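You operate a simulated robot arm through the tools that you are given. There is no shell and no other tool. Be economical: measure what you need, move in short steps, check, and stop when the job is done.

Carry out the task below with a simulated two-armed robot. There is one attempt and no reset: what you move stays moved.

TASK
Shut the far left door. Fetch the orange pad and set it on the drainer beside the sink. Shut the far right door. Stack the large clip box from the top of the cart on top of the medium clip box. Open the near right door, switch the near right lower middle lamp switch off, then shut the door. Put the label box with the smallest size on its label from the lower shelf of the tall rack on the top of the potting bench. Push the seed cupboard door shut. The order is free. Set down upright: orange pad.

The check looks at the end state, three seconds after you hand in, the way a careful person would. Anything else that was tipped, shoved, dropped, spilled or broken makes it a failure.

THE ROBOT
Two 7-joint arms with two-finger parallel grippers on one trunk, on a base that drives. Base frame: it is fixed to the floor where the robot stands at the start and does not move with it; the origin is under the middle of the robot, x ahead of it, y to its left, z up. Lengths are in m, angles in rad, forces in N, time in s.
The left shoulder is at the start at [0.07, 0.13, 1.237], the right one opposite. With the tool pointing down near the work surface each hand reaches from about 0.1 to 0.32 m from the robot's upright axis, wherever it stands, measured 20 degrees to its own side. Places, roughly: clip box [0.75, -2.75, 1]; drainer beside the sink [-0.8, 0.2, 0.9]; far left door [0.7, 0.4, 1]; far right door [1.2, -1.5, 1]; label box [-0.75, -6, 0.5]; near right door [2.4, -3.8, 1]; near right lower middle lamp switch [2.5, -3.6, 1]; orange pad (7x5x5 cm) [1.2, -0.3, 0.6]; seed cupboard door [0.8, -8.7, 0.5]; top of the potting bench [-2.1, -1.9, 0.9]. Payload 1.57 kg a hand.
Tool frame (each hand has its own): the origin (TCP) lies between the finger pads and is the grasp point; the fingertips stand 0.03 m ahead of it; z points along the fingers, y is the line along which they close. The gripper opens to 0.08 m. The fingers are 0.017 m wide and 0.012 m thick; the gripper's body (0.04 by 0.082 m) begins 0.08 m behind the TCP.
Orientation is that of the tool frame in the base frame, as [roll, pitch, yaw] about the fixed x, y, z axes, in that order (R = Rz(yaw) Ry(pitch) Rx(roll)). With the fingers straight down and closing along the base's y, the tool's x points along the base's -x, its y along +y and its z along -z.

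THE INTERFACE
- The arms move only by the tool play_rows. It takes "left_moves", "right_moves" or both (then of equal length, played together; a hand with none holds still); each is a list of rows, each an object of numbers (a shift or turn left out is 0, a gripper value left out holds the last): "dx", "dy", "dz": the shift along the tool's x, y, z in units of 40 mm (1.0 is 40 mm); "rx", "ry", "rz": the turn, a rotation vector about the tool's x, y, z in units of 4 degrees (1.0 is 4 degrees); "jaw": the opening in per cent of the stroke, from 0 (shut) to 100 (fully open). In form: [{"dx": .., "dy": .., "dz": .., "rx": .., "ry": .., "rz": .., "jaw": ..}, ...]. A call has 1 to 8 rows; each row shifts and turns the commanded pose from where the row before left it, along the tool's axes as they then stand. A call with a number of a shift or a turn outside -1 to 1 is refused whole. Each row takes 0.2 s and may step no farther than 0.05 m and 0.15 rad from the row before; otherwise, or with a gripper value out of range, the whole call is refused. A pose out of reach is approached as far as the arm can. The call stops where the force on the tool passes 40 N (or 10 N more than at its start, if that is more) or the arm is blocked; 0.2 s more then pass. Each finger travels about 0.108 m/s and halts on what it meets, pressing with about 43 N; the grip force reading is that of the motor and also rises with nothing between the fingers. The clock runs only during rows and for 0.2 s after the last one: add rows that do not move to give the fingers time. It gives the time, the measured TCP pose, the force on the tool (base axes), the opening and the grip force at its end, in the units of the frame above (readings bear some noise), with the torque about the TCP (base axes, N m) and any sound that the robot's microphone picked up.
- Cameras (640 x 400 px; columns grow to the right, rows downward): "scene" is now at [0.0634, -0.0496, 1.4278]; the picture's right is [-1.00, -0.09, 0.00], its down [-0.08, 0.93, -0.36] and it looks along [0.03, -0.36, -0.93] (base axes); focal length 214 px, centre (320, 200). "left" rides on the left gripper at [0.072, 0.007, -0.122] in its tool frame; the picture's right is [-0.09, 1.00, 0.00], its down [-0.84, -0.08, -0.54] and it looks along [-0.54, -0.05, 0.84] (tool axes); focal length 238 px, centre (320, 200). "right" rides on the right gripper at [0.072, -0.007, -0.122] in its tool frame; the picture's right is [0.09, 1.00, 0.00], its down [-0.84, 0.08, -0.54] and it looks along [-0.54, 0.05, 0.84] (tool axes); focal length 238 px, centre (320, 200). There is no depth. A picture from a camera that has moved, and an enlarged one, comes with that camera's place and axes in the base frame and with its lens. The place of the scene camera against the robot may be out by one fixed shift of up to 0.018 m in any direction.
- get_image(camera): a new picture of that camera. The clock stands still meanwhile.
- slide_trunk(by): slides the trunk up (or, below 0, down) by that many m; the arms and the scene camera ride with it, the base frame stays. It gives what a move gives, with no picture.
- steer(legs): drives the robot by 1 to 6 legs, each [ahead, left, turn to the left] in m, m and rad, along the robot's own axes; the way and the turn of a leg run together, so that a leg with both is an arc; at most 1.5 m and 3.142 rad a leg. The arms and the cameras ride along, it lands a little off, and it stops where it bumps. It gives what a move gives.
- head_to(pan, tilt): turns the head with the scene camera to pan (to the left, within 1.501 rad either way) and tilt (down, from -0.506 to 1.204), counted from straight ahead of the robot. It gives what a move gives.
- close_up(camera, box): a new picture of the part [left, top, right, bottom] of that camera's present view, enlarged. The clock stands still meanwhile.
- sign_off(): hands the job in; it is judged then, once.

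Work in short steps. Places have to be worked out from the pictures, the camera data and where the tool is seen: move nearer, look again, correct. Check each grasp and each placing, and mend what went wrong. You have 186 turns and 166 pictures in all, those below and enlarged ones among them. Open the grippers and draw the arms clear of the work before you hand the job in, unless the task says otherwise; then end with one line.

The tools are called after "Call:" by a JSON object that holds its "fn" and its "kwargs". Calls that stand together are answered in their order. play_rows: Moves the arms, as the interface text tells. Its arguments: {"type":"object","properties":{"left_moves":{"type":"array"},"right_moves":{"type":"array"}},"required":[]} The other tools are called the same way: slide_trunk (by) slides the trunk up or down; steer (legs) drives the base; head_to (pan, tilt) turns the head that bears the scene camera; get_image (camera) takes a picture; close_up (camera, box) takes an enlarged picture of a part of a camera's view; sign_off () hands the job in.

At the start:

```text
time: 0.0
left_ee_pos: [0.3593, 0.1192, 1.2096]
left_tool_rot: [-3.139, -0.001, -3.141]
left_contact_force: [0.0, -0.5, -0.5]
left_ft_torque: [0.01, -0.01, 0.0]
left_width: 0.0802
left_finger_force: 0.1
right_ee_pos: [0.349, -0.1463, 1.2096]
right_tool_rot: [3.141, -0.001, 3.139]
right_contact_force: [0.2, 0.3, 0.5]
right_ft_torque: [0.04, 0.01, 0.02]
right_width: 0.0799
right_finger_force: 0.0
trunk travel left (down, up): [-0.875, 0.065]
robot x, y, heading: [0.0015, 0.0005, -0.001]
head pan, tilt: [-1.48, 1.201]
```

scene: 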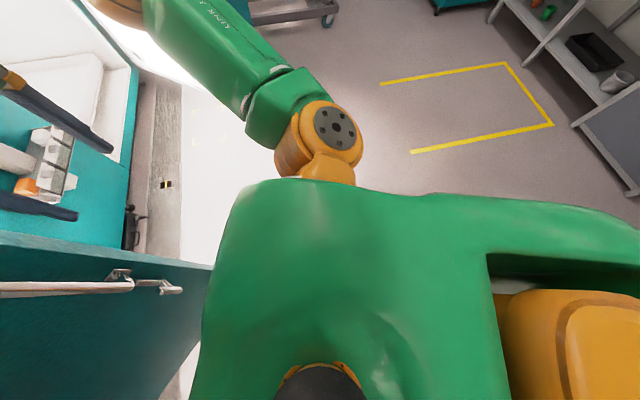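
right: 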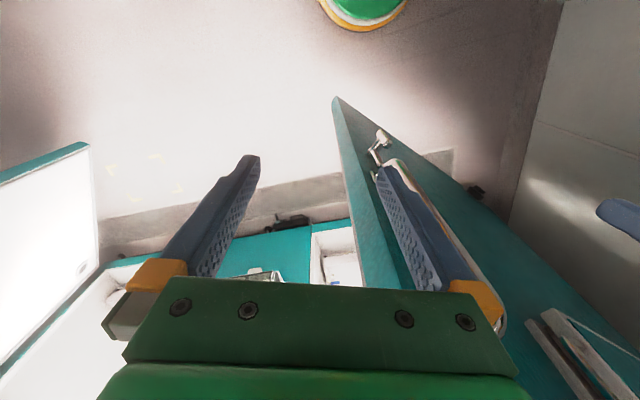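
left: 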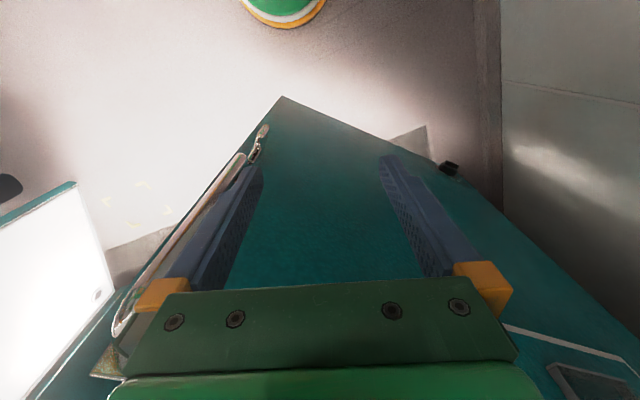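

I start by looking around: first straight ahead with a mild tilt.

Call:
{"fn": "head_to", "kwargs": {"pan": 0, "tilt": 0.5}}

Call:
{"fn": "get_image", "kwargs": {"camera": "scene"}}

Call:
{"fn": "head_to", "kwargs": {"pan": -1.2, "tilt": 0.3}}

Call:
{"fn": "get_image", "kwargs": {"camera": "scene"}}

Call:
{"fn": "head_to", "kwargs": {"pan": 1.3, "tilt": 0.4}}

Call:
{"fn": "get_image", "kwargs": {"camera": "scene"}}

```text
time: 1.6
left_ee_pos: [0.3584, 0.1189, 1.2097]
left_tool_rot: [-3.138, -0.001, 3.141]
left_contact_force: [0.6, 0.7, -1.0]
left_ft_torque: [-0.02, 0.03, -0.01]
left_width: 0.08
left_finger_force: 0.1
right_ee_pos: [0.3485, -0.1472, 1.2098]
right_tool_rot: [3.139, -0.001, 3.141]
right_contact_force: [-0.3, 0.9, 0.2]
right_ft_torque: [0.0, -0.01, 0.03]
right_width: 0.0803
right_finger_force: 0.0
trunk travel left (down, up): [-0.875, 0.065]
robot x, y, heading: [0.0047, -0.0003, -0.003]
head pan, tilt: [0.0, 0.499]
```

```text
162 pictures are left
camera scene: at [0.149, 0.0058, 1.4815], right [0.0, -1.0, 0.0], down [-0.48, 0.0, -0.88], along [0.88, 0.0, -0.48], focal length 214 px, centre (320, 200)
```

scene: 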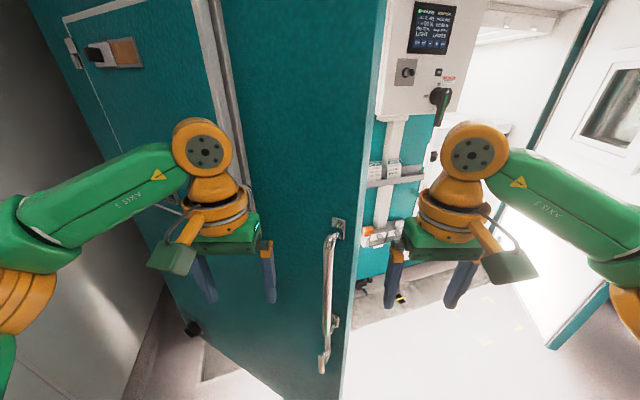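

```text
time: 3.0
left_ee_pos: [0.3593, 0.1201, 1.2086]
left_tool_rot: [-3.14, -0.002, -3.14]
left_contact_force: [-0.2, 0.2, -0.5]
left_ft_torque: [0.01, -0.01, 0.0]
left_width: 0.08
left_finger_force: 0.0
right_ee_pos: [0.348, -0.1477, 1.21]
right_tool_rot: [3.139, 0.0, 3.139]
right_contact_force: [0.5, 0.4, 0.3]
right_ft_torque: [0.01, -0.03, 0.01]
right_width: 0.0799
right_finger_force: 0.2
trunk travel left (down, up): [-0.875, 0.065]
robot x, y, heading: [-0.003, -0.0007, -0.002]
head pan, tilt: [-1.201, 0.3]
```

```text
161 pictures are left
camera scene: at [0.0919, -0.0811, 1.4999], right [-0.93, -0.36, 0.0], down [-0.11, 0.28, -0.96], along [0.35, -0.89, -0.3], focal length 214 px, centre (320, 200)
```

scene: 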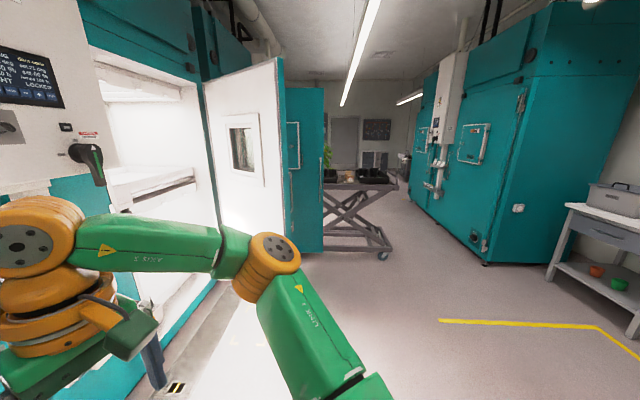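

```text
time: 5.3
left_ee_pos: [0.3593, 0.1196, 1.2101]
left_tool_rot: [-3.14, -0.002, -3.14]
left_contact_force: [-1.0, 0.5, 0.1]
left_ft_torque: [-0.04, -0.03, 0.0]
left_width: 0.08
left_finger_force: 0.1
right_ee_pos: [0.3501, -0.1476, 1.2102]
right_tool_rot: [-3.14, -0.001, 3.137]
right_contact_force: [0.4, 0.8, 0.1]
right_ft_torque: [0.0, -0.01, -0.01]
right_width: 0.08
right_finger_force: 0.1
trunk travel left (down, up): [-0.875, 0.065]
robot x, y, heading: [0.0014, 0.0005, 0.0]
head pan, tilt: [1.3, 0.4]
```

```text
160 pictures are left
camera scene: at [0.0829, 0.0951, 1.4907], right [0.96, -0.27, 0.0], down [-0.1, -0.37, -0.92], along [0.25, 0.89, -0.39], focal length 214 px, centre (320, 200)
```

scene: 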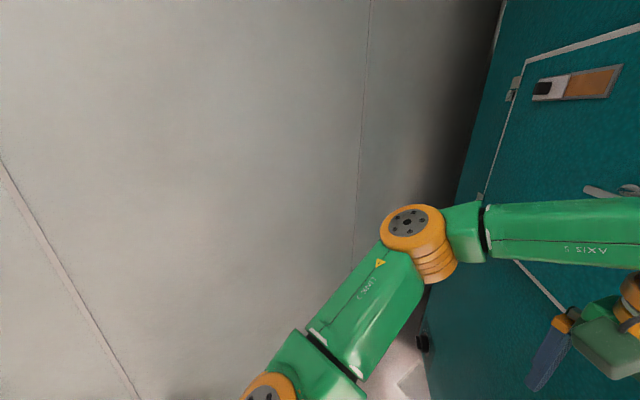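

The far left door seems to stand ajar right in front of me. I look in closer steps to both sides to find hinges and edges.

Call:
{"fn": "head_to", "kwargs": {"pan": 0.5, "tilt": 0.15}}

Call:
{"fn": "get_image", "kwargs": {"camera": "scene"}}

Call:
{"fn": "head_to", "kwargs": {"pan": -0.6, "tilt": 0.6}}

Call:
{"fn": "get_image", "kwargs": {"camera": "scene"}}

Call:
{"fn": "head_to", "kwargs": {"pan": 0.2, "tilt": 1.2}}

Call:
{"fn": "get_image", "kwargs": {"camera": "scene"}}

```text
time: 6.4
left_ee_pos: [0.3592, 0.1196, 1.2092]
left_tool_rot: [-3.14, -0.001, -3.14]
left_contact_force: [-0.7, -0.2, 0.3]
left_ft_torque: [0.01, 0.02, 0.02]
left_width: 0.0801
left_finger_force: 0.0
right_ee_pos: [0.3487, -0.1477, 1.2102]
right_tool_rot: [3.14, 0.0, 3.14]
right_contact_force: [-0.4, 0.7, -0.3]
right_ft_torque: [-0.01, 0.07, 0.02]
right_width: 0.0801
right_finger_force: 0.1
trunk travel left (down, up): [-0.875, 0.065]
robot x, y, heading: [0.0031, 0.0019, 0.001]
head pan, tilt: [0.499, 0.15]
```

```text
159 pictures are left
camera scene: at [0.1393, 0.0504, 1.5139], right [0.48, -0.88, 0.0], down [-0.13, -0.07, -0.99], along [0.87, 0.47, -0.15], focal length 214 px, centre (320, 200)
```

scene: 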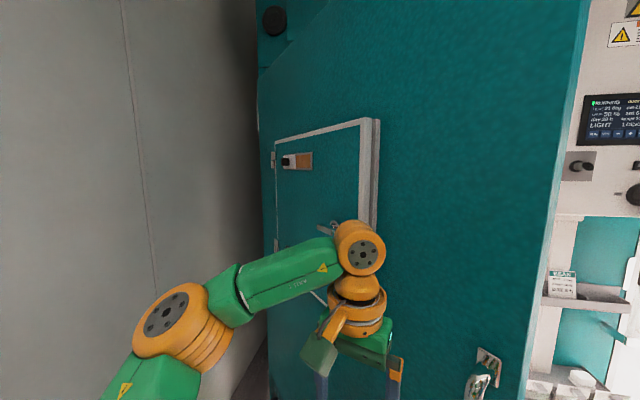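

```text
time: 7.7
left_ee_pos: [0.3597, 0.1191, 1.2096]
left_tool_rot: [-3.141, -0.001, -3.138]
left_contact_force: [-0.5, -0.6, -0.7]
left_ft_torque: [0.01, -0.01, -0.03]
left_width: 0.0799
left_finger_force: 0.0
right_ee_pos: [0.3479, -0.1474, 1.2101]
right_tool_rot: [3.14, -0.001, 3.141]
right_contact_force: [1.0, -0.3, -0.3]
right_ft_torque: [-0.02, 0.0, 0.0]
right_width: 0.08
right_finger_force: 0.0
trunk travel left (down, up): [-0.875, 0.065]
robot x, y, heading: [-0.0007, 0.0022, 0.004]
head pan, tilt: [-0.6, 0.6]
```

```text
158 pictures are left
camera scene: at [0.1311, -0.0439, 1.4725], right [-0.56, -0.83, 0.0], down [-0.47, 0.32, -0.83], along [0.68, -0.47, -0.56], focal length 214 px, centre (320, 200)
```

scene: 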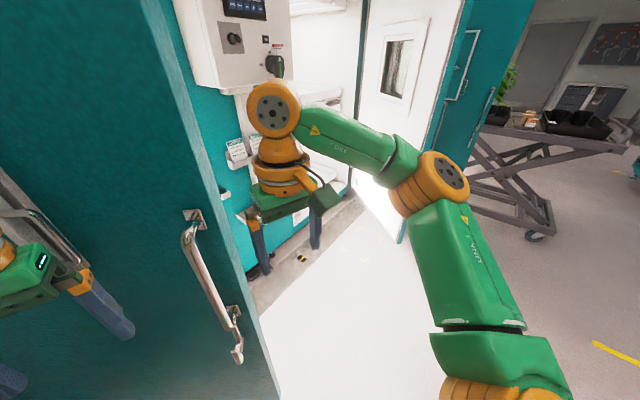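

```text
time: 8.8
left_ee_pos: [0.3597, 0.1193, 1.2104]
left_tool_rot: [-3.141, -0.002, -3.139]
left_contact_force: [0.0, 0.1, 1.0]
left_ft_torque: [-0.02, 0.01, -0.04]
left_width: 0.0801
left_finger_force: 0.0
right_ee_pos: [0.3486, -0.147, 1.2099]
right_tool_rot: [3.14, 0.001, 3.139]
right_contact_force: [0.0, 0.1, 0.1]
right_ft_torque: [0.01, -0.04, -0.02]
right_width: 0.0799
right_finger_force: 0.0
trunk travel left (down, up): [-0.875, 0.065]
robot x, y, heading: [0.0025, -0.0016, 0.003]
head pan, tilt: [0.201, 1.201]
```

```text
157 pictures are left
camera scene: at [0.1128, 0.0169, 1.4279], right [0.2, -0.98, 0.0], down [-0.91, -0.18, -0.36], along [0.36, 0.07, -0.93], focal length 214 px, centre (320, 200)
```

scene: 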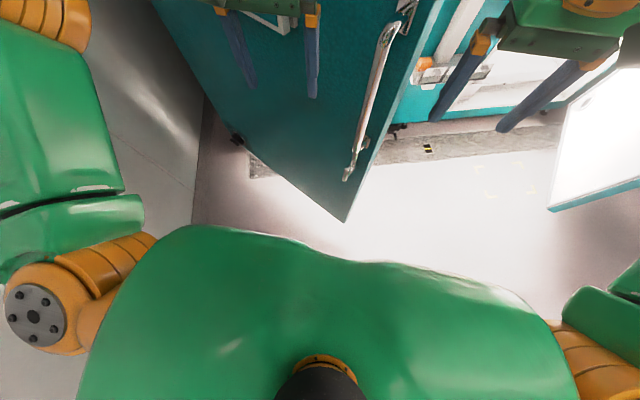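

The door is about 1.4 m wide, hinged on the left near (1.3, 1.2), with the free edge near (0.5, -0.08). I turn the right hand to point forward to push with it.

Call:
{"fn": "play_rows", "kwargs": {"right_moves": [{"ry": -1, "dx": -0.2, "jaw": 0}, {"ry": -1, "dx": -0.2, "dz": 0.05}, {"ry": -1, "dx": -0.2, "dz": 0.05}, {"ry": -1, "dx": -0.2, "dz": 0.05}, {"ry": -1, "dx": -0.2, "dz": 0.05}, {"ry": -1, "dx": -0.2, "dz": 0.1}, {"ry": -1, "dx": -0.2, "dz": 0.1}, {"ry": -1, "dx": -0.2, "dz": 0.1}]}}

Call:
{"fn": "play_rows", "kwargs": {"right_moves": [{"ry": -1, "dx": -0.15, "dz": 0.15}, {"ry": -1, "dx": -0.15, "dz": 0.15}, {"ry": -1, "dx": -0.15, "dz": 0.15}, {"ry": -1, "dx": -0.15, "dz": 0.15}, {"ry": -1, "dx": -0.15, "dz": 0.15}, {"ry": -1, "dx": -0.1, "dz": 0.2}, {"ry": -1, "dx": -0.1, "dz": 0.2}, {"ry": -1, "dx": -0.1, "dz": 0.2}]}}

Call:
{"fn": "play_rows", "kwargs": {"right_moves": [{"ry": -1, "dz": 0.2}, {"ry": -1, "dz": 0.2}, {"ry": -1, "dz": 0.2}, {"ry": -1, "dz": 0.2}, {"ry": -1, "dz": 0.2}, {"ry": -1, "dz": 0.2}, {"ry": -0.5, "dz": 0.2}]}}

Call:
{"fn": "head_to", "kwargs": {"pan": -0.1, "tilt": 0.8}}

Call:
{"fn": "get_image", "kwargs": {"camera": "scene"}}

```text
time: 10.7
left_ee_pos: [0.3588, 0.1205, 1.2099]
left_tool_rot: [-3.14, -0.001, -3.14]
left_contact_force: [0.6, 0.3, 0.2]
left_ft_torque: [0.01, -0.04, 0.0]
left_width: 0.08
left_finger_force: 0.1
right_ee_pos: [0.4168, -0.1483, 1.2063]
right_tool_rot: [3.141, 0.56, 3.14]
right_contact_force: [0.2, 0.1, -0.3]
right_ft_torque: [0.01, -0.02, 0.0]
right_width: 0.0001
right_finger_force: 21.4
trunk travel left (down, up): [-0.875, 0.065]
robot x, y, heading: [0.0002, 0.0012, -0.0]
head pan, tilt: [0.201, 1.201]
```

```text
time: 12.4
left_ee_pos: [0.3602, 0.1198, 1.2093]
left_tool_rot: [-3.141, -0.003, -3.14]
left_contact_force: [1.0, -0.2, 0.2]
left_ft_torque: [0.01, -0.02, -0.01]
left_width: 0.0801
left_finger_force: 0.0
right_ee_pos: [0.4865, -0.148, 1.2003]
right_tool_rot: [3.139, 1.119, 3.138]
right_contact_force: [-0.7, 0.5, 0.3]
right_ft_torque: [-0.03, 0.0, 0.01]
right_width: 0.0001
right_finger_force: 21.7
trunk travel left (down, up): [-0.875, 0.065]
robot x, y, heading: [-0.0004, -0.001, 0.0]
head pan, tilt: [0.201, 1.201]
```

```text
time: 14.1
left_ee_pos: [0.3594, 0.1202, 1.2095]
left_tool_rot: [-3.139, -0.001, -3.141]
left_contact_force: [0.0, 0.3, 0.6]
left_ft_torque: [0.02, 0.0, 0.02]
left_width: 0.0799
left_finger_force: 0.0
right_ee_pos: [0.5074, -0.1464, 1.1904]
right_tool_rot: [3.138, 1.326, 3.135]
right_contact_force: [-0.3, -0.3, 0.0]
right_ft_torque: [0.05, 0.02, 0.0]
right_width: 0.0002
right_finger_force: 21.3
right hand out of reach, approached as far as the arm can: row 4, 5, 6, 7
trunk travel left (down, up): [-0.875, 0.065]
robot x, y, heading: [0.0022, 0.0022, -0.002]
head pan, tilt: [0.201, 1.201]
```

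```text
time: 14.9
left_ee_pos: [0.3604, 0.12, 1.2085]
left_tool_rot: [-3.14, -0.001, -3.14]
left_contact_force: [0.6, -0.1, 0.4]
left_ft_torque: [-0.01, 0.02, -0.01]
left_width: 0.0801
left_finger_force: 0.1
right_ee_pos: [0.5077, -0.1467, 1.1912]
right_tool_rot: [3.138, 1.329, 3.134]
right_contact_force: [-0.6, 0.7, 0.6]
right_ft_torque: [-0.03, -0.02, -0.01]
right_width: 0.0001
right_finger_force: 21.2
trunk travel left (down, up): [-0.875, 0.065]
robot x, y, heading: [0.0012, -0.0029, -0.001]
head pan, tilt: [-0.099, 0.799]
```

```text
156 pictures are left
camera scene: at [0.1382, -0.0021, 1.4555], right [-0.1, -1.0, 0.0], down [-0.71, 0.07, -0.7], along [0.69, -0.07, -0.72], focal length 214 px, centre (320, 200)
```

scene: 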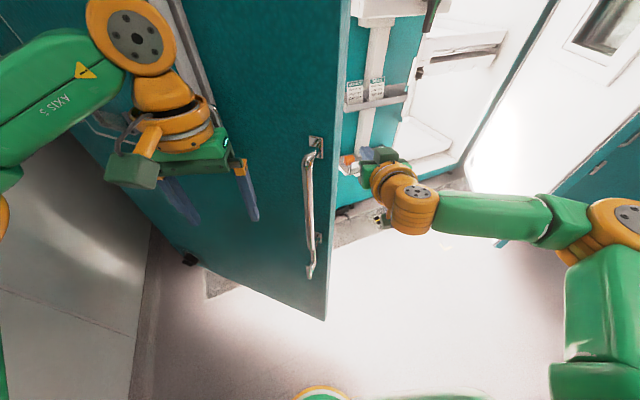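

The arm's forward reach is about 0.5 m from the axis. I shift left so the right hand faces the door just inside the handle, then drive ahead gently.

Call:
{"fn": "steer", "kwargs": {"legs": [[0, 0.3, 0]]}}

Call:
{"fn": "steer", "kwargs": {"legs": [[0.12, 0, 0]]}}

Call:
{"fn": "get_image", "kwargs": {"camera": "scene"}}

```text
time: 16.0
left_ee_pos: [0.3597, 0.1847, 1.2086]
left_tool_rot: [-3.14, -0.002, -3.138]
left_contact_force: [0.5, 0.5, 1.2]
left_ft_torque: [-0.07, 0.01, 0.0]
left_width: 0.08
left_finger_force: 0.0
right_ee_pos: [0.5092, -0.0927, 1.1901]
right_tool_rot: [-3.124, 1.326, 3.128]
right_contact_force: [0.4, -3.9, -2.1]
right_ft_torque: [0.03, -0.11, 0.09]
right_width: 0.0
right_finger_force: 21.8
trunk travel left (down, up): [-0.875, 0.065]
robot x, y, heading: [0.0011, 0.0639, 0.001]
head pan, tilt: [-0.099, 0.799]
stopped in leg 1: the force on the tool passed its limit at 63 N (the readings are from after the stop); the commanded pose is now the measured one
```

```text
time: 17.1
left_ee_pos: [0.4134, 0.1688, 1.2153]
left_tool_rot: [3.136, 0.016, 3.126]
left_contact_force: [-1.0, -0.5, 0.3]
left_ft_torque: [-0.06, -0.05, -0.02]
left_width: 0.0802
left_finger_force: 0.0
right_ee_pos: [0.5569, -0.1159, 1.1888]
right_tool_rot: [-3.131, 1.323, 3.083]
right_contact_force: [-19.9, -22.3, -17.0]
right_ft_torque: [-0.01, -1.22, 1.06]
right_width: 0.0001
right_finger_force: 21.0
trunk travel left (down, up): [-0.875, 0.065]
robot x, y, heading: [0.0722, 0.065, -0.018]
head pan, tilt: [-0.099, 0.799]
stopped in leg 1: the robot was blocked; the commanded pose is now the measured one
```

```text
155 pictures are left
camera scene: at [0.1862, 0.049, 1.4566], right [-0.12, -0.99, -0.01], down [-0.7, 0.09, -0.71], along [0.7, -0.08, -0.71], focal length 214 px, centre (320, 200)
```

scene: 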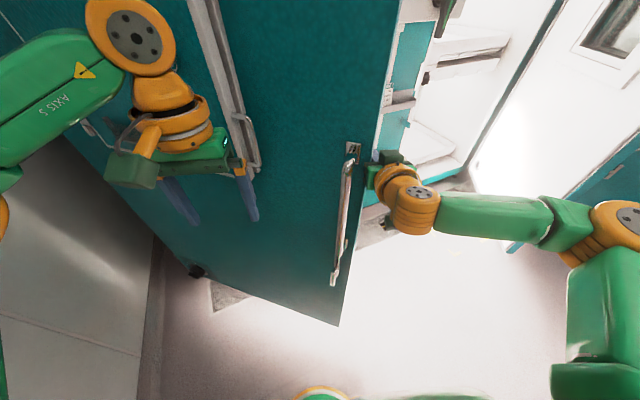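

The hand hit the door's edge; I back off first, then go left, then ahead.

Call:
{"fn": "steer", "kwargs": {"legs": [[-0.2, -0.06, 0.018], [0, 0.38, 0]]}}

Call:
{"fn": "get_image", "kwargs": {"camera": "scene"}}

```text
time: 20.7
left_ee_pos: [0.2227, 0.5036, 1.2091]
left_tool_rot: [3.141, -0.002, -3.136]
left_contact_force: [-0.1, -0.3, 0.1]
left_ft_torque: [0.03, 0.0, -0.02]
left_width: 0.08
left_finger_force: 0.0
right_ee_pos: [0.3755, 0.2229, 1.1844]
right_tool_rot: [-3.117, 1.316, 3.124]
right_contact_force: [-0.8, 0.0, 0.0]
right_ft_torque: [0.03, 0.0, 0.03]
right_width: 0.0
right_finger_force: 21.4
trunk travel left (down, up): [-0.875, 0.065]
robot x, y, heading: [-0.13, 0.3844, 0.003]
head pan, tilt: [-0.099, 0.799]
```

```text
154 pictures are left
camera scene: at [0.0038, 0.3786, 1.4555], right [-0.1, -1.0, 0.0], down [-0.71, 0.07, -0.7], along [0.69, -0.07, -0.72], focal length 214 px, centre (320, 200)
```

scene: 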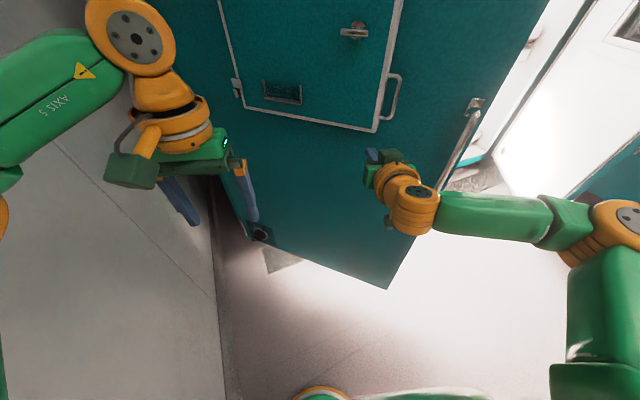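

Now the right hand faces the door left of the handle. I drive ahead until it touches.

Call:
{"fn": "steer", "kwargs": {"legs": [[0.4, 0, 0]]}}

Call:
{"fn": "get_image", "kwargs": {"camera": "scene"}}

```text
time: 22.4
left_ee_pos: [0.4168, 0.5042, 1.2134]
left_tool_rot: [-3.141, 0.009, -3.135]
left_contact_force: [-1.1, 0.0, 0.1]
left_ft_torque: [-0.03, -0.08, 0.0]
left_width: 0.08
left_finger_force: 0.1
right_ee_pos: [0.5666, 0.224, 1.1914]
right_tool_rot: [-3.11, 1.326, 3.123]
right_contact_force: [-1.0, -0.6, 0.6]
right_ft_torque: [-0.01, -0.05, 0.02]
right_width: 0.0
right_finger_force: 21.4
trunk travel left (down, up): [-0.875, 0.065]
robot x, y, heading: [0.0713, 0.3815, 0.008]
head pan, tilt: [-0.099, 0.799]
stopped in leg 1: the force on the tool passed its limit at 77 N (the readings are from after the stop); the commanded pose is now the measured one
```

```text
153 pictures are left
camera scene: at [0.1937, 0.3822, 1.4569], right [-0.1, -1.0, 0.0], down [-0.71, 0.07, -0.7], along [0.7, -0.07, -0.71], focal length 214 px, centre (320, 200)
```

scene: 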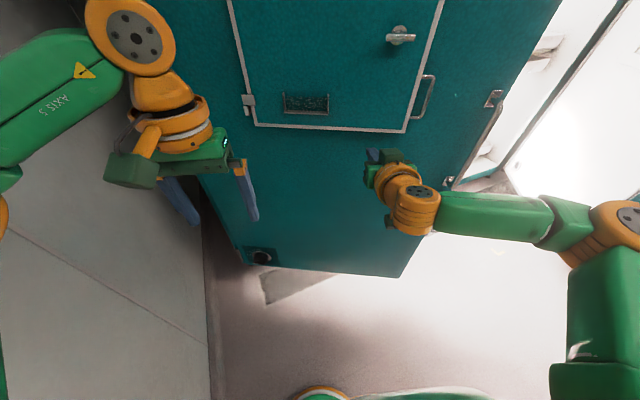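

The bump swung the door from ~28° to ~11° open. I bump again.

Call:
{"fn": "steer", "kwargs": {"legs": [[0.3, 0, 0]]}}

Call:
{"fn": "get_image", "kwargs": {"camera": "scene"}}

```text
time: 24.4
left_ee_pos: [0.7244, 0.5055, 1.2115]
left_tool_rot: [-3.139, 0.003, -3.136]
left_contact_force: [-0.4, -0.3, 0.6]
left_ft_torque: [0.03, -0.06, -0.01]
left_width: 0.0799
left_finger_force: 0.0
right_ee_pos: [0.8745, 0.2245, 1.1885]
right_tool_rot: [-3.107, 1.319, 3.124]
right_contact_force: [-0.3, -0.5, 0.3]
right_ft_torque: [-0.01, -0.01, 0.01]
right_width: 0.0003
right_finger_force: 20.7
trunk travel left (down, up): [-0.875, 0.065]
robot x, y, heading: [0.3698, 0.3824, 0.003]
head pan, tilt: [-0.099, 0.799]
```

```text
152 pictures are left
camera scene: at [0.503, 0.3828, 1.456], right [-0.1, -1.0, 0.0], down [-0.71, 0.07, -0.7], along [0.7, -0.07, -0.71], focal length 214 px, centre (320, 200)
```

scene: 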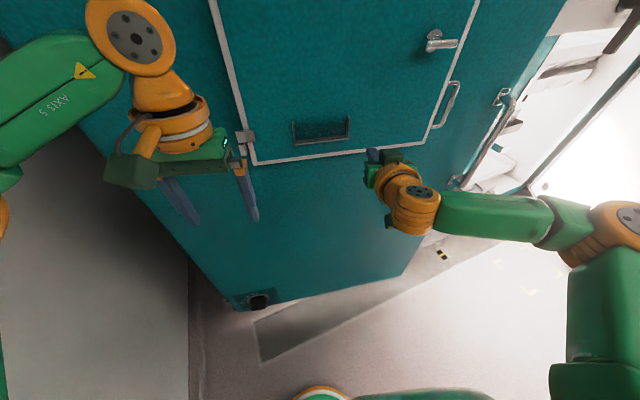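

The chamber front is actually rotated: it faces a heading of about +0.36 rad, so the door still stands ~25° open. I back up, turn to square up, shift right, and bump on.

Call:
{"fn": "steer", "kwargs": {"legs": [[-0.12, 0, 0], [0, 0, 0.36], [0, -0.33, 0]]}}

Call:
{"fn": "get_image", "kwargs": {"camera": "scene"}}

```text
time: 28.6
left_ee_pos: [0.6595, 0.3158, 1.2091]
left_tool_rot: [-3.137, -0.002, -2.777]
left_contact_force: [-0.1, 0.4, -0.9]
left_ft_torque: [0.02, 0.0, 0.01]
left_width: 0.08
left_finger_force: 0.0
right_ee_pos: [0.8979, 0.1034, 1.1864]
right_tool_rot: [-3.098, 1.316, -2.793]
right_contact_force: [0.2, 0.0, 0.4]
right_ft_torque: [-0.03, -0.01, -0.02]
right_width: 0.0
right_finger_force: 21.8
trunk travel left (down, up): [-0.875, 0.065]
robot x, y, heading: [0.3638, 0.0734, 0.361]
head pan, tilt: [-0.099, 0.799]
```

```text
151 pictures are left
camera scene: at [0.4966, 0.1217, 1.4556], right [0.26, -0.97, 0.0], down [-0.69, -0.19, -0.7], along [0.67, 0.18, -0.72], focal length 214 px, centre (320, 200)
```

scene: 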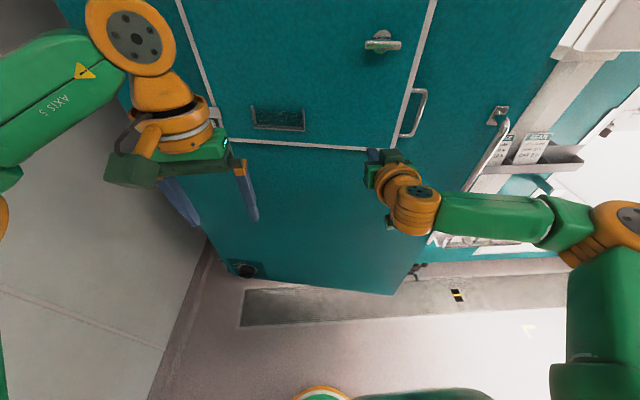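

Now nearly square with the front; door about 10° open. I bump forward again.

Call:
{"fn": "steer", "kwargs": {"legs": [[0.3, 0, 0]]}}

Call:
{"fn": "get_image", "kwargs": {"camera": "scene"}}

```text
time: 30.1
left_ee_pos: [0.8146, 0.3694, 1.2131]
left_tool_rot: [3.14, 0.007, -2.78]
left_contact_force: [0.0, -0.8, 0.2]
left_ft_torque: [0.03, -0.01, -0.02]
left_width: 0.0801
left_finger_force: 0.1
right_ee_pos: [1.0492, 0.1564, 1.188]
right_tool_rot: [-3.118, 1.313, -2.812]
right_contact_force: [-12.3, -8.2, 3.7]
right_ft_torque: [0.17, -0.06, -0.07]
right_width: 0.0
right_finger_force: 21.3
trunk travel left (down, up): [-0.875, 0.065]
robot x, y, heading: [0.5281, 0.1354, 0.357]
head pan, tilt: [-0.099, 0.799]
stopped in leg 1: the force on the tool passed its limit at 225 N (the readings are from after the stop); the commanded pose is now the measured one
```

```text
150 pictures are left
camera scene: at [0.6502, 0.1743, 1.4566], right [0.25, -0.97, 0.0], down [-0.69, -0.18, -0.7], along [0.68, 0.18, -0.71], focal length 214 px, centre (320, 200)
```

scene: 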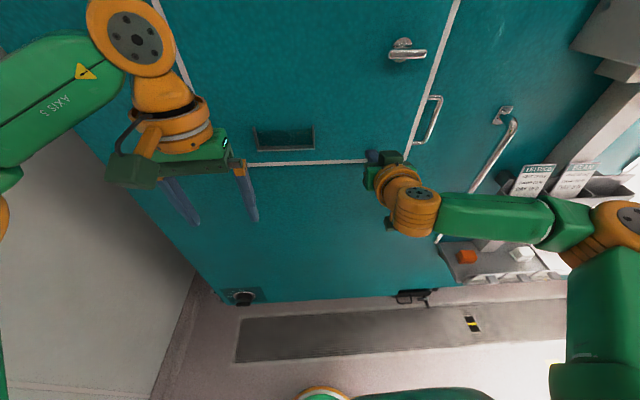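

A 225 N stop and the door's bottom edge parallel to the threshold suggest it is shut. I back off and inspect the edge and the pad's tray.

Call:
{"fn": "steer", "kwargs": {"legs": [[-0.25, 0, 0]]}}

Call:
{"fn": "head_to", "kwargs": {"pan": -0.5, "tilt": 0.45}}

Call:
{"fn": "get_image", "kwargs": {"camera": "scene"}}

```text
time: 31.9
left_ee_pos: [0.5914, 0.2879, 1.2085]
left_tool_rot: [-3.14, -0.007, -2.778]
left_contact_force: [0.3, 1.0, -0.3]
left_ft_torque: [-0.01, 0.04, 0.01]
left_width: 0.0799
left_finger_force: 0.0
right_ee_pos: [0.8275, 0.0751, 1.1821]
right_tool_rot: [-3.11, 1.299, -2.802]
right_contact_force: [0.8, -1.0, -0.8]
right_ft_torque: [0.0, 0.01, 0.03]
right_width: 0.0
right_finger_force: 21.4
trunk travel left (down, up): [-0.875, 0.065]
robot x, y, heading: [0.2912, 0.0474, 0.36]
head pan, tilt: [-0.099, 0.799]
```

```text
time: 32.7
left_ee_pos: [0.5877, 0.2869, 1.2092]
left_tool_rot: [-3.139, -0.003, -2.78]
left_contact_force: [-0.4, -0.7, -0.2]
left_ft_torque: [0.03, -0.01, -0.02]
left_width: 0.08
left_finger_force: 0.0
right_ee_pos: [0.823, 0.0732, 1.1834]
right_tool_rot: [-3.11, 1.305, -2.805]
right_contact_force: [0.6, 0.4, -0.8]
right_ft_torque: [0.0, 0.03, -0.02]
right_width: 0.0
right_finger_force: 20.6
trunk travel left (down, up): [-0.875, 0.065]
robot x, y, heading: [0.2984, 0.0505, 0.36]
head pan, tilt: [-0.499, 0.45]
```

```text
149 pictures are left
camera scene: at [0.439, 0.0586, 1.486], right [-0.14, -0.99, 0.0], down [-0.43, 0.06, -0.9], along [0.89, -0.13, -0.44], focal length 214 px, centre (320, 200)
```

scene: 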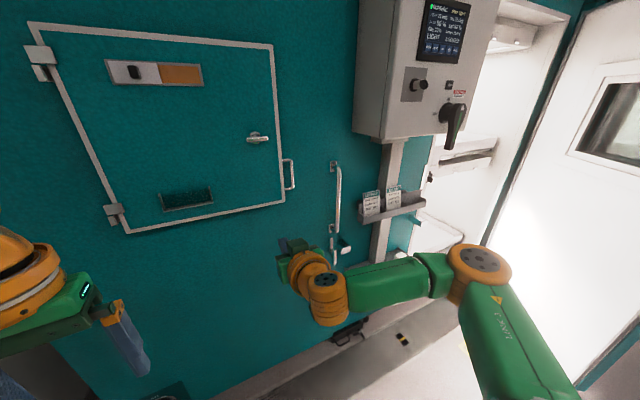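

The far left door looks flush shut. With the right hand still pointing forward, I'll next take the far right door: drive right past its free edge and look.

Call:
{"fn": "steer", "kwargs": {"legs": [[0, 0, -0.36], [-0.12, 0, 0], [0, -1.45, 0]]}}

Call:
{"fn": "head_to", "kwargs": {"pan": -0.2, "tilt": 0.5}}

Call:
{"fn": "get_image", "kwargs": {"camera": "scene"}}

```text
time: 41.9
left_ee_pos: [0.5327, -1.2756, 1.2079]
left_tool_rot: [-3.141, -0.004, -3.133]
left_contact_force: [-0.4, -0.9, 0.4]
left_ft_torque: [-0.02, -0.04, -0.03]
left_width: 0.0801
left_finger_force: 0.0
right_ee_pos: [0.6786, -1.5552, 1.1831]
right_tool_rot: [-3.109, 1.304, 3.13]
right_contact_force: [0.1, 0.7, 0.1]
right_ft_torque: [0.01, 0.02, 0.02]
right_width: 0.0
right_finger_force: 21.5
trunk travel left (down, up): [-0.875, 0.065]
robot x, y, heading: [0.1718, -1.3966, 0.004]
head pan, tilt: [-0.499, 0.45]
```

```text
time: 42.7
left_ee_pos: [0.5313, -1.2756, 1.2082]
left_tool_rot: [-3.139, -0.002, -3.132]
left_contact_force: [-0.4, -0.1, -0.5]
left_ft_torque: [0.01, 0.0, -0.03]
left_width: 0.0799
left_finger_force: 0.1
right_ee_pos: [0.6801, -1.5561, 1.183]
right_tool_rot: [-3.11, 1.304, 3.126]
right_contact_force: [-0.2, 0.7, 0.0]
right_ft_torque: [-0.01, -0.02, -0.04]
right_width: 0.0005
right_finger_force: 20.8
trunk travel left (down, up): [-0.875, 0.065]
robot x, y, heading: [0.1713, -1.397, 0.005]
head pan, tilt: [-0.201, 0.499]
```

```text
148 pictures are left
camera scene: at [0.3201, -1.4095, 1.4815], right [-0.2, -0.98, 0.0], down [-0.47, 0.09, -0.88], along [0.86, -0.17, -0.48], focal length 214 px, centre (320, 200)
```

scene: 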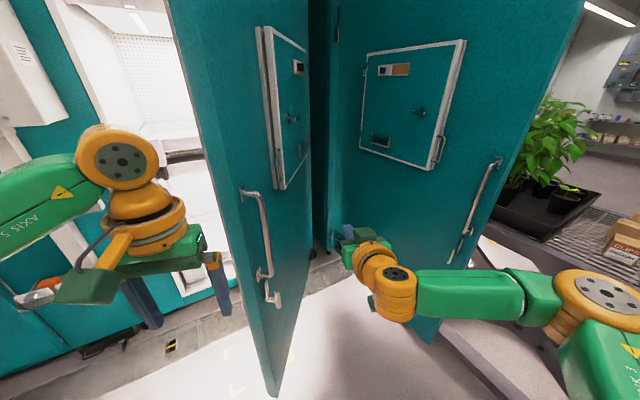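

I see the far right door (left panel of the V) with its free edge at about (0.84, -1.26), hinge near (1.6, -1.6). My hand is on its outer side; I go ahead and sweep left.

Call:
{"fn": "steer", "kwargs": {"legs": [[0.3, 0, 0], [0, 0.4, 0]]}}

Call:
{"fn": "get_image", "kwargs": {"camera": "scene"}}

```text
time: 44.4
left_ee_pos: [0.7433, -1.2761, 1.2097]
left_tool_rot: [3.133, -0.017, 3.135]
left_contact_force: [-5.6, -0.3, -1.8]
left_ft_torque: [0.01, -0.51, -0.07]
left_width: 0.0799
left_finger_force: 0.1
right_ee_pos: [0.8948, -1.5567, 1.1846]
right_tool_rot: [-3.118, 1.305, 3.119]
right_contact_force: [-0.3, -0.5, 0.8]
right_ft_torque: [-0.01, -0.01, 0.03]
right_width: 0.0006
right_finger_force: 21.6
trunk travel left (down, up): [-0.875, 0.065]
robot x, y, heading: [0.3931, -1.4004, 0.008]
head pan, tilt: [-0.201, 0.499]
stopped in leg 1: the force on the tool passed its limit at 146 N (the readings are from after the stop); the commanded pose is now the measured one
```

```text
147 pictures are left
camera scene: at [0.5352, -1.4102, 1.4818], right [-0.2, -0.98, 0.0], down [-0.47, 0.09, -0.88], along [0.86, -0.17, -0.48], focal length 214 px, centre (320, 200)
```

scene: 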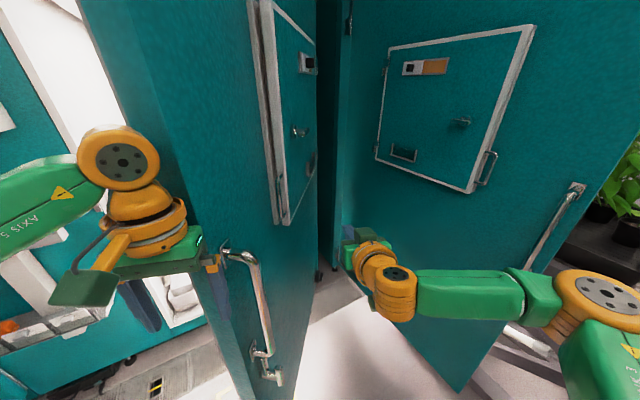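

The left hand touched the door's free edge. I back off 4 cm and sweep left so that the right hand pushes the door's outside.

Call:
{"fn": "steer", "kwargs": {"legs": [[-0.04, 0, 0], [0, 0.5, 0]]}}

Call:
{"fn": "get_image", "kwargs": {"camera": "scene"}}

```text
time: 47.8
left_ee_pos: [0.7038, -0.7744, 1.2091]
left_tool_rot: [3.133, -0.02, 3.139]
left_contact_force: [-0.9, 0.1, -1.0]
left_ft_torque: [0.0, 0.0, 0.01]
left_width: 0.0799
left_finger_force: 0.0
right_ee_pos: [0.8571, -1.0566, 1.1828]
right_tool_rot: [-3.115, 1.304, 3.122]
right_contact_force: [0.3, -0.5, -0.9]
right_ft_torque: [-0.01, 0.04, -0.02]
right_width: 0.0
right_finger_force: 21.2
trunk travel left (down, up): [-0.875, 0.065]
robot x, y, heading: [0.3484, -0.8964, 0.006]
head pan, tilt: [-0.201, 0.499]
```

```text
146 pictures are left
camera scene: at [0.4971, -0.9096, 1.4815], right [-0.19, -0.98, 0.0], down [-0.47, 0.09, -0.88], along [0.86, -0.17, -0.48], focal length 214 px, centre (320, 200)
```

scene: 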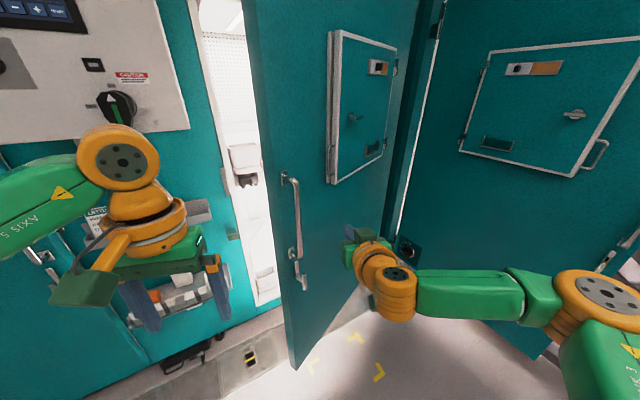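

The door swung to ~40° open. I square up to the front (turn left 0.36), shift right, and push ahead.

Call:
{"fn": "steer", "kwargs": {"legs": [[-0.05, 0, 0], [0, 0, 0.36], [0, -0.2, 0], [0.35, 0, 0]]}}

Call:
{"fn": "get_image", "kwargs": {"camera": "scene"}}

```text
time: 52.9
left_ee_pos: [0.9869, -0.72, 1.2096]
left_tool_rot: [3.135, -0.02, -2.79]
left_contact_force: [-0.1, -0.6, 0.0]
left_ft_torque: [0.0, 0.02, 0.0]
left_width: 0.08
left_finger_force: 0.1
right_ee_pos: [1.226, -0.931, 1.1832]
right_tool_rot: [-3.11, 1.304, -2.801]
right_contact_force: [-0.2, -0.6, 0.0]
right_ft_torque: [0.0, -0.03, 0.01]
right_width: 0.0002
right_finger_force: 21.5
trunk travel left (down, up): [-0.875, 0.065]
robot x, y, heading: [0.6931, -0.957, 0.363]
head pan, tilt: [-0.201, 0.499]
```

```text
145 pictures are left
camera scene: at [0.8407, -0.9206, 1.4817], right [0.16, -0.99, 0.0], down [-0.47, -0.08, -0.88], along [0.87, 0.14, -0.48], focal length 214 px, centre (320, 200)
```

scene: 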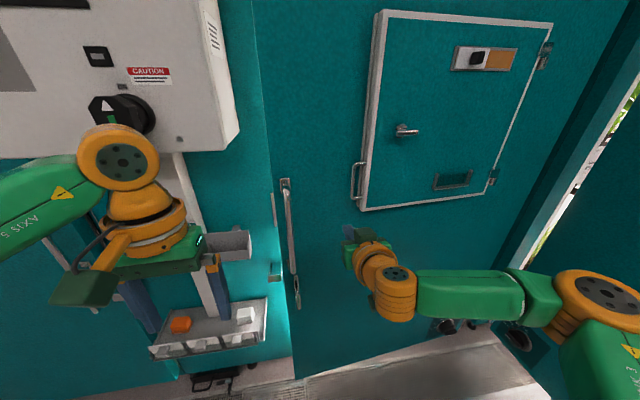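

Nearly closed now. To keep my left hand clear of the control box I shift right 0.15 m and then push ahead.

Call:
{"fn": "steer", "kwargs": {"legs": [[0, -0.15, 0], [0.35, 0, 0]]}}

Call:
{"fn": "get_image", "kwargs": {"camera": "scene"}}

```text
time: 55.4
left_ee_pos: [1.193, -0.803, 1.2105]
left_tool_rot: [3.134, -0.014, -2.794]
left_contact_force: [-0.2, 0.6, 0.1]
left_ft_torque: [0.0, -0.02, 0.01]
left_width: 0.0799
left_finger_force: 0.1
right_ee_pos: [1.4302, -1.0143, 1.1839]
right_tool_rot: [-3.114, 1.3, -2.805]
right_contact_force: [-11.3, -4.6, 3.7]
right_ft_torque: [0.01, -0.13, -0.01]
right_width: 0.0
right_finger_force: 21.3
trunk travel left (down, up): [-0.875, 0.065]
robot x, y, heading: [0.9102, -1.0362, 0.355]
head pan, tilt: [-0.201, 0.499]
stopped in leg 2: the force on the tool passed its limit at 174 N (the readings are from after the stop); the commanded pose is now the measured one
```

```text
144 pictures are left
camera scene: at [1.0463, -1.004, 1.4825], right [0.15, -0.99, 0.0], down [-0.47, -0.07, -0.88], along [0.87, 0.14, -0.47], focal length 214 px, centre (320, 200)
```

scene: 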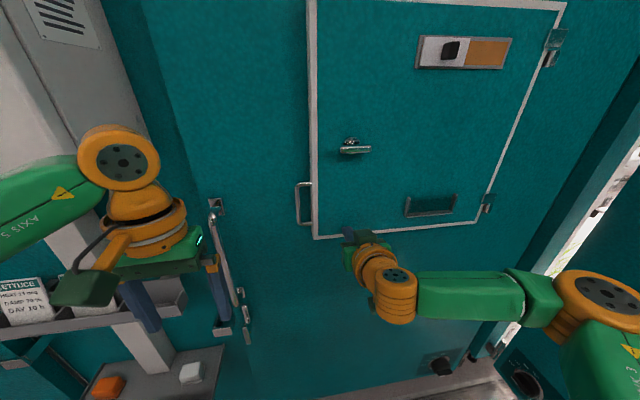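

A 174 N stop. I check the door's free edge by backing off and looking closely.

Call:
{"fn": "steer", "kwargs": {"legs": [[-0.2, 0, 0]]}}

Call:
{"fn": "head_to", "kwargs": {"pan": 0.1, "tilt": 0.5}}

Call:
{"fn": "get_image", "kwargs": {"camera": "scene"}}

```text
time: 57.0
left_ee_pos: [1.0184, -0.8682, 1.2061]
left_tool_rot: [3.133, -0.025, -2.79]
left_contact_force: [0.1, -0.8, 1.2]
left_ft_torque: [0.0, 0.03, -0.01]
left_width: 0.08
left_finger_force: 0.0
right_ee_pos: [1.2532, -1.0797, 1.1778]
right_tool_rot: [-3.112, 1.289, -2.799]
right_contact_force: [0.1, -0.7, -0.5]
right_ft_torque: [-0.02, -0.01, 0.01]
right_width: 0.0001
right_finger_force: 21.1
trunk travel left (down, up): [-0.875, 0.065]
robot x, y, heading: [0.7214, -1.1081, 0.358]
head pan, tilt: [-0.201, 0.499]
```

```text
time: 57.8
left_ee_pos: [1.0138, -0.8698, 1.2082]
left_tool_rot: [3.132, -0.02, -2.792]
left_contact_force: [-0.6, 0.2, -0.5]
left_ft_torque: [-0.02, 0.01, -0.01]
left_width: 0.0798
left_finger_force: 0.0
right_ee_pos: [1.2505, -1.0811, 1.1806]
right_tool_rot: [-3.112, 1.293, -2.8]
right_contact_force: [-0.1, 0.8, -0.2]
right_ft_torque: [-0.01, -0.01, -0.03]
right_width: 0.0001
right_finger_force: 22.0
trunk travel left (down, up): [-0.875, 0.065]
robot x, y, heading: [0.725, -1.113, 0.354]
head pan, tilt: [0.099, 0.499]
```

```text
143 pictures are left
camera scene: at [0.8602, -1.0445, 1.4815], right [0.44, -0.9, 0.0], down [-0.43, -0.21, -0.88], along [0.79, 0.39, -0.48], focal length 214 px, centre (320, 200)
```

scene: 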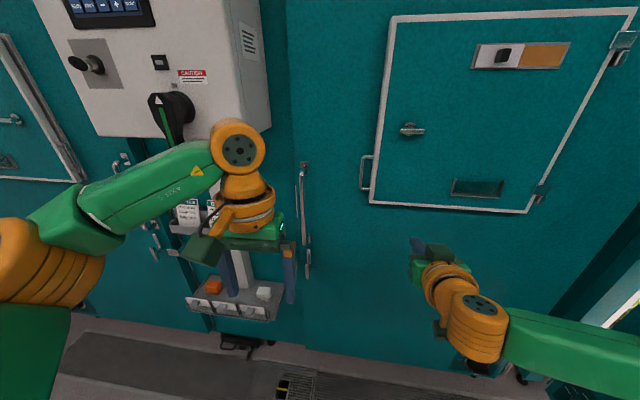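

I zoom on the free edge of this door.

Call:
{"fn": "close_up", "kwargs": {"camera": "scene", "box": [240, 250, 420, 390]}}

Call:
{"fn": "close_up", "kwargs": {"camera": "scene", "box": [160, 250, 320, 350]}}

```text
2.86 times, centred on (330, 320) of scene
camera zoom: at [0.8602, -1.0445, 1.4815], right [0.44, -0.9, 0.0], down [-0.43, -0.21, -0.88], along [0.79, 0.39, -0.48], focal length 613 px, centre (291, -143)
```

zoom: 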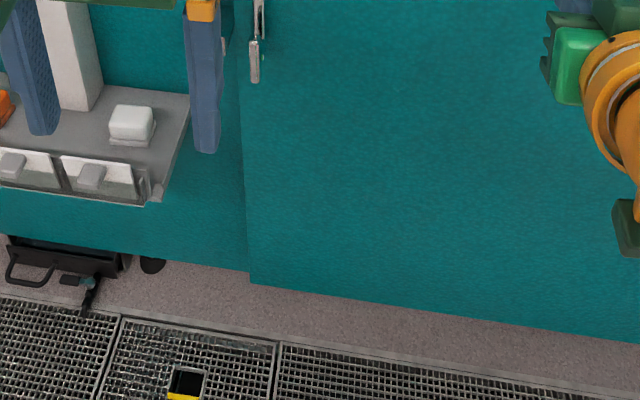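

```text
4.00 times, centred on (240, 300) of scene
camera zoom: at [0.8602, -1.0445, 1.4815], right [0.44, -0.9, 0.0], down [-0.43, -0.21, -0.88], along [0.79, 0.39, -0.48], focal length 858 px, centre (640, -200)
```

zoom: 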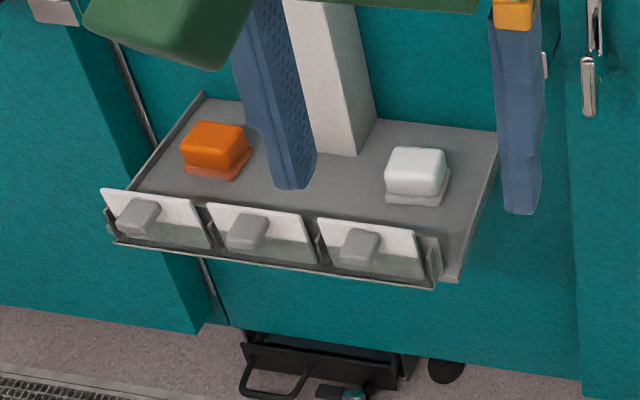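

Both doors look parallel and flush with the frame. The pad sits on the small shelf near (1.26, -0.30, 0.64) with its long side along the front. I turn the right hand back down and the left hand by 90° so it closes across the 5 cm side.

Call:
{"fn": "play_rows", "kwargs": {"right_moves": [{"ry": 1, "dz": -0.25}, {"ry": 1, "dz": -0.25}, {"ry": 1, "dz": -0.25}, {"ry": 1, "dz": -0.25}, {"ry": 1, "dx": 0.1, "dz": -0.2}, {"ry": 1, "dx": 0.1, "dz": -0.2}, {"ry": 1, "dx": 0.1, "dz": -0.2}, {"ry": 1, "dx": 0.15, "dz": -0.15}], "left_moves": [{"rz": 1}, {"rz": 1}, {"rz": 1}, {"rz": 1}, {"rz": 1}, {"rz": 1}, {"rz": 1}, {"rz": 1}]}}

Call:
{"fn": "play_rows", "kwargs": {"right_moves": [{"ry": 1, "dx": 0.15, "dz": -0.15}, {"ry": 1, "dx": 0.15, "dz": -0.15}, {"ry": 1, "dx": 0.15, "dz": -0.15}, {"ry": 1, "dx": 0.15, "dz": -0.1}, {"ry": 1, "dx": 0.2, "dz": -0.1}, {"ry": 1, "dx": 0.2, "dz": -0.1}, {"ry": 1, "dx": 0.2, "dz": -0.1}, {"ry": 1, "dx": 0.2, "dz": -0.05}], "left_moves": [{"rz": 1}, {"rz": 1}, {"rz": 1}, {"rz": 1}, {"rz": 1}, {"rz": 1}, {"rz": 1}, {"rz": 1}]}}

Call:
{"fn": "play_rows", "kwargs": {"right_moves": [{"ry": 1, "dx": 0.2}, {"ry": 1, "dx": 0.2}, {"ry": 0.5, "dx": 0.2}, {"jaw": 100}, {}, {}, {}], "left_moves": [{"rz": 1}, {"rz": 1}, {"rz": 1}, {"rz": 1}, {"rz": 1}, {"rz": 1}, {"rz": 1}]}}

```text
time: 59.6
left_ee_pos: [1.0129, -0.8697, 1.2096]
left_tool_rot: [-3.136, -0.023, 2.933]
left_contact_force: [-0.1, 0.3, 0.8]
left_ft_torque: [-0.01, 0.01, 0.0]
left_width: 0.0802
left_finger_force: 0.1
right_ee_pos: [1.1822, -1.1017, 1.1996]
right_tool_rot: [-3.133, 0.733, -2.82]
right_contact_force: [-0.3, 0.0, 0.1]
right_ft_torque: [0.0, -0.01, 0.0]
right_width: 0.0002
right_finger_force: 21.7
trunk travel left (down, up): [-0.875, 0.065]
robot x, y, heading: [0.7258, -1.1087, 0.357]
head pan, tilt: [0.099, 0.499]
```

```text
time: 61.4
left_ee_pos: [0.9932, -0.8909, 1.1962]
left_tool_rot: [-3.129, -0.015, 2.376]
left_contact_force: [0.3, 0.0, 1.0]
left_ft_torque: [0.01, -0.04, 0.03]
left_width: 0.08
left_finger_force: 0.1
left hand out of reach, approached as far as the arm can: row 6, 7, 8
right_ee_pos: [1.1189, -1.1235, 1.2055]
right_tool_rot: [-3.133, 0.174, -2.826]
right_contact_force: [0.4, -0.9, -0.1]
right_ft_torque: [0.02, 0.02, 0.01]
right_width: 0.0003
right_finger_force: 21.1
trunk travel left (down, up): [-0.875, 0.065]
robot x, y, heading: [0.7274, -1.1041, 0.357]
head pan, tilt: [0.099, 0.499]
```

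```text
time: 63.0
left_ee_pos: [0.9379, -0.9454, 1.1723]
left_tool_rot: [-3.12, -0.006, 1.887]
left_contact_force: [-0.3, -0.2, 0.1]
left_ft_torque: [-0.02, 0.01, 0.0]
left_width: 0.0796
left_finger_force: 0.0
left hand out of reach, approached as far as the arm can: row 1, 2, 3, 4, 5, 6, 7
right_ee_pos: [1.0947, -1.1319, 1.2024]
right_tool_rot: [-3.132, 0.0, -2.829]
right_contact_force: [-0.8, -0.3, -0.4]
right_ft_torque: [0.0, 0.02, 0.02]
right_width: 0.0799
right_finger_force: 0.2
trunk travel left (down, up): [-0.875, 0.065]
robot x, y, heading: [0.7257, -1.1073, 0.358]
head pan, tilt: [0.099, 0.499]
```

The left hand's full 90° turn costs reach, so I'll approach with the robot turned right of the wall normal instead and turn the hand back to ~47°.

Call:
{"fn": "play_rows", "kwargs": {"left_moves": [{"rz": -1}, {"rz": -1}, {"rz": -1}, {"rz": -1}, {"rz": -1}, {"rz": -1}]}}

Call:
{"fn": "play_rows", "kwargs": {"left_moves": [{"rz": -1}, {"rz": -1}, {"rz": -1}, {"rz": -1}, {"rz": -1}, {"rz": -0.4}]}}

Call:
{"fn": "steer", "kwargs": {"legs": [[-0.2, 0, 0], [0, 0.5, 0], [0, 0, -0.7]]}}

Call:
{"fn": "head_to", "kwargs": {"pan": 0.7, "tilt": 0.6}}

Call:
{"fn": "get_image", "kwargs": {"camera": "scene"}}

```text
time: 64.4
left_ee_pos: [0.9373, -0.9457, 1.1725]
left_tool_rot: [-3.124, -0.015, 2.309]
left_contact_force: [-0.3, 0.8, 0.3]
left_ft_torque: [-0.04, 0.02, -0.01]
left_width: 0.08
left_finger_force: 0.1
right_ee_pos: [1.0968, -1.1299, 1.2017]
right_tool_rot: [-3.135, 0.001, -2.828]
right_contact_force: [0.3, -0.2, -0.1]
right_ft_torque: [0.01, 0.0, -0.03]
right_width: 0.0799
right_finger_force: 0.0
trunk travel left (down, up): [-0.875, 0.065]
robot x, y, heading: [0.7265, -1.1089, 0.359]
head pan, tilt: [0.099, 0.499]
```

```text
time: 65.8
left_ee_pos: [0.9376, -0.9443, 1.1726]
left_tool_rot: [-3.131, -0.021, 2.684]
left_contact_force: [0.1, -0.1, -0.6]
left_ft_torque: [0.0, 0.0, 0.02]
left_width: 0.0803
left_finger_force: 0.1
right_ee_pos: [1.0949, -1.131, 1.202]
right_tool_rot: [-3.133, -0.001, -2.829]
right_contact_force: [1.1, -0.5, 0.1]
right_ft_torque: [0.0, 0.0, 0.0]
right_width: 0.0799
right_finger_force: 0.1
trunk travel left (down, up): [-0.875, 0.065]
robot x, y, heading: [0.7249, -1.1086, 0.355]
head pan, tilt: [0.099, 0.499]
```

```text
time: 71.8
left_ee_pos: [0.6311, -0.7227, 1.1732]
left_tool_rot: [-3.132, -0.02, 1.99]
left_contact_force: [0.1, 0.0, 0.0]
left_ft_torque: [0.0, 0.01, -0.04]
left_width: 0.0801
left_finger_force: 0.0
right_ee_pos: [0.634, -0.9666, 1.2019]
right_tool_rot: [-3.132, 0.001, 2.759]
right_contact_force: [-0.4, 0.0, -0.4]
right_ft_torque: [0.02, -0.05, 0.01]
right_width: 0.0801
right_finger_force: 0.0
trunk travel left (down, up): [-0.875, 0.065]
robot x, y, heading: [0.3616, -0.7107, -0.337]
head pan, tilt: [0.099, 0.499]
```

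```text
time: 72.8
left_ee_pos: [0.63, -0.7234, 1.1731]
left_tool_rot: [-3.129, -0.02, 1.988]
left_contact_force: [1.2, 0.0, 0.6]
left_ft_torque: [-0.02, 0.03, 0.0]
left_width: 0.0802
left_finger_force: 0.0
right_ee_pos: [0.6334, -0.9667, 1.2021]
right_tool_rot: [-3.133, 0.0, 2.76]
right_contact_force: [-0.7, -0.1, -0.6]
right_ft_torque: [-0.01, 0.01, 0.01]
right_width: 0.08
right_finger_force: 0.1
trunk travel left (down, up): [-0.875, 0.065]
robot x, y, heading: [0.3635, -0.7142, -0.337]
head pan, tilt: [0.7, 0.6]
```

```text
140 pictures are left
camera scene: at [0.4998, -0.6911, 1.4725], right [0.35, -0.93, 0.0], down [-0.53, -0.2, -0.83], along [0.77, 0.29, -0.56], focal length 214 px, centre (320, 200)
```

scene: 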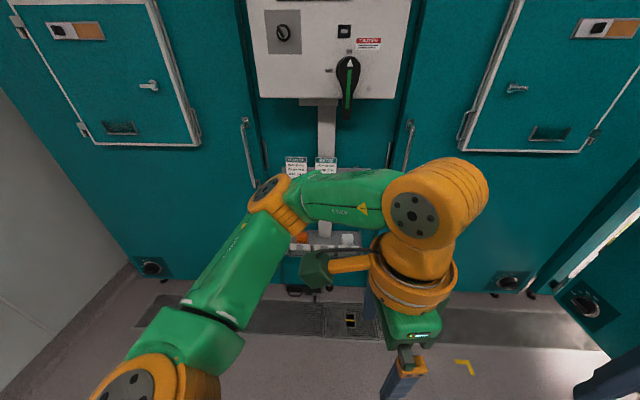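

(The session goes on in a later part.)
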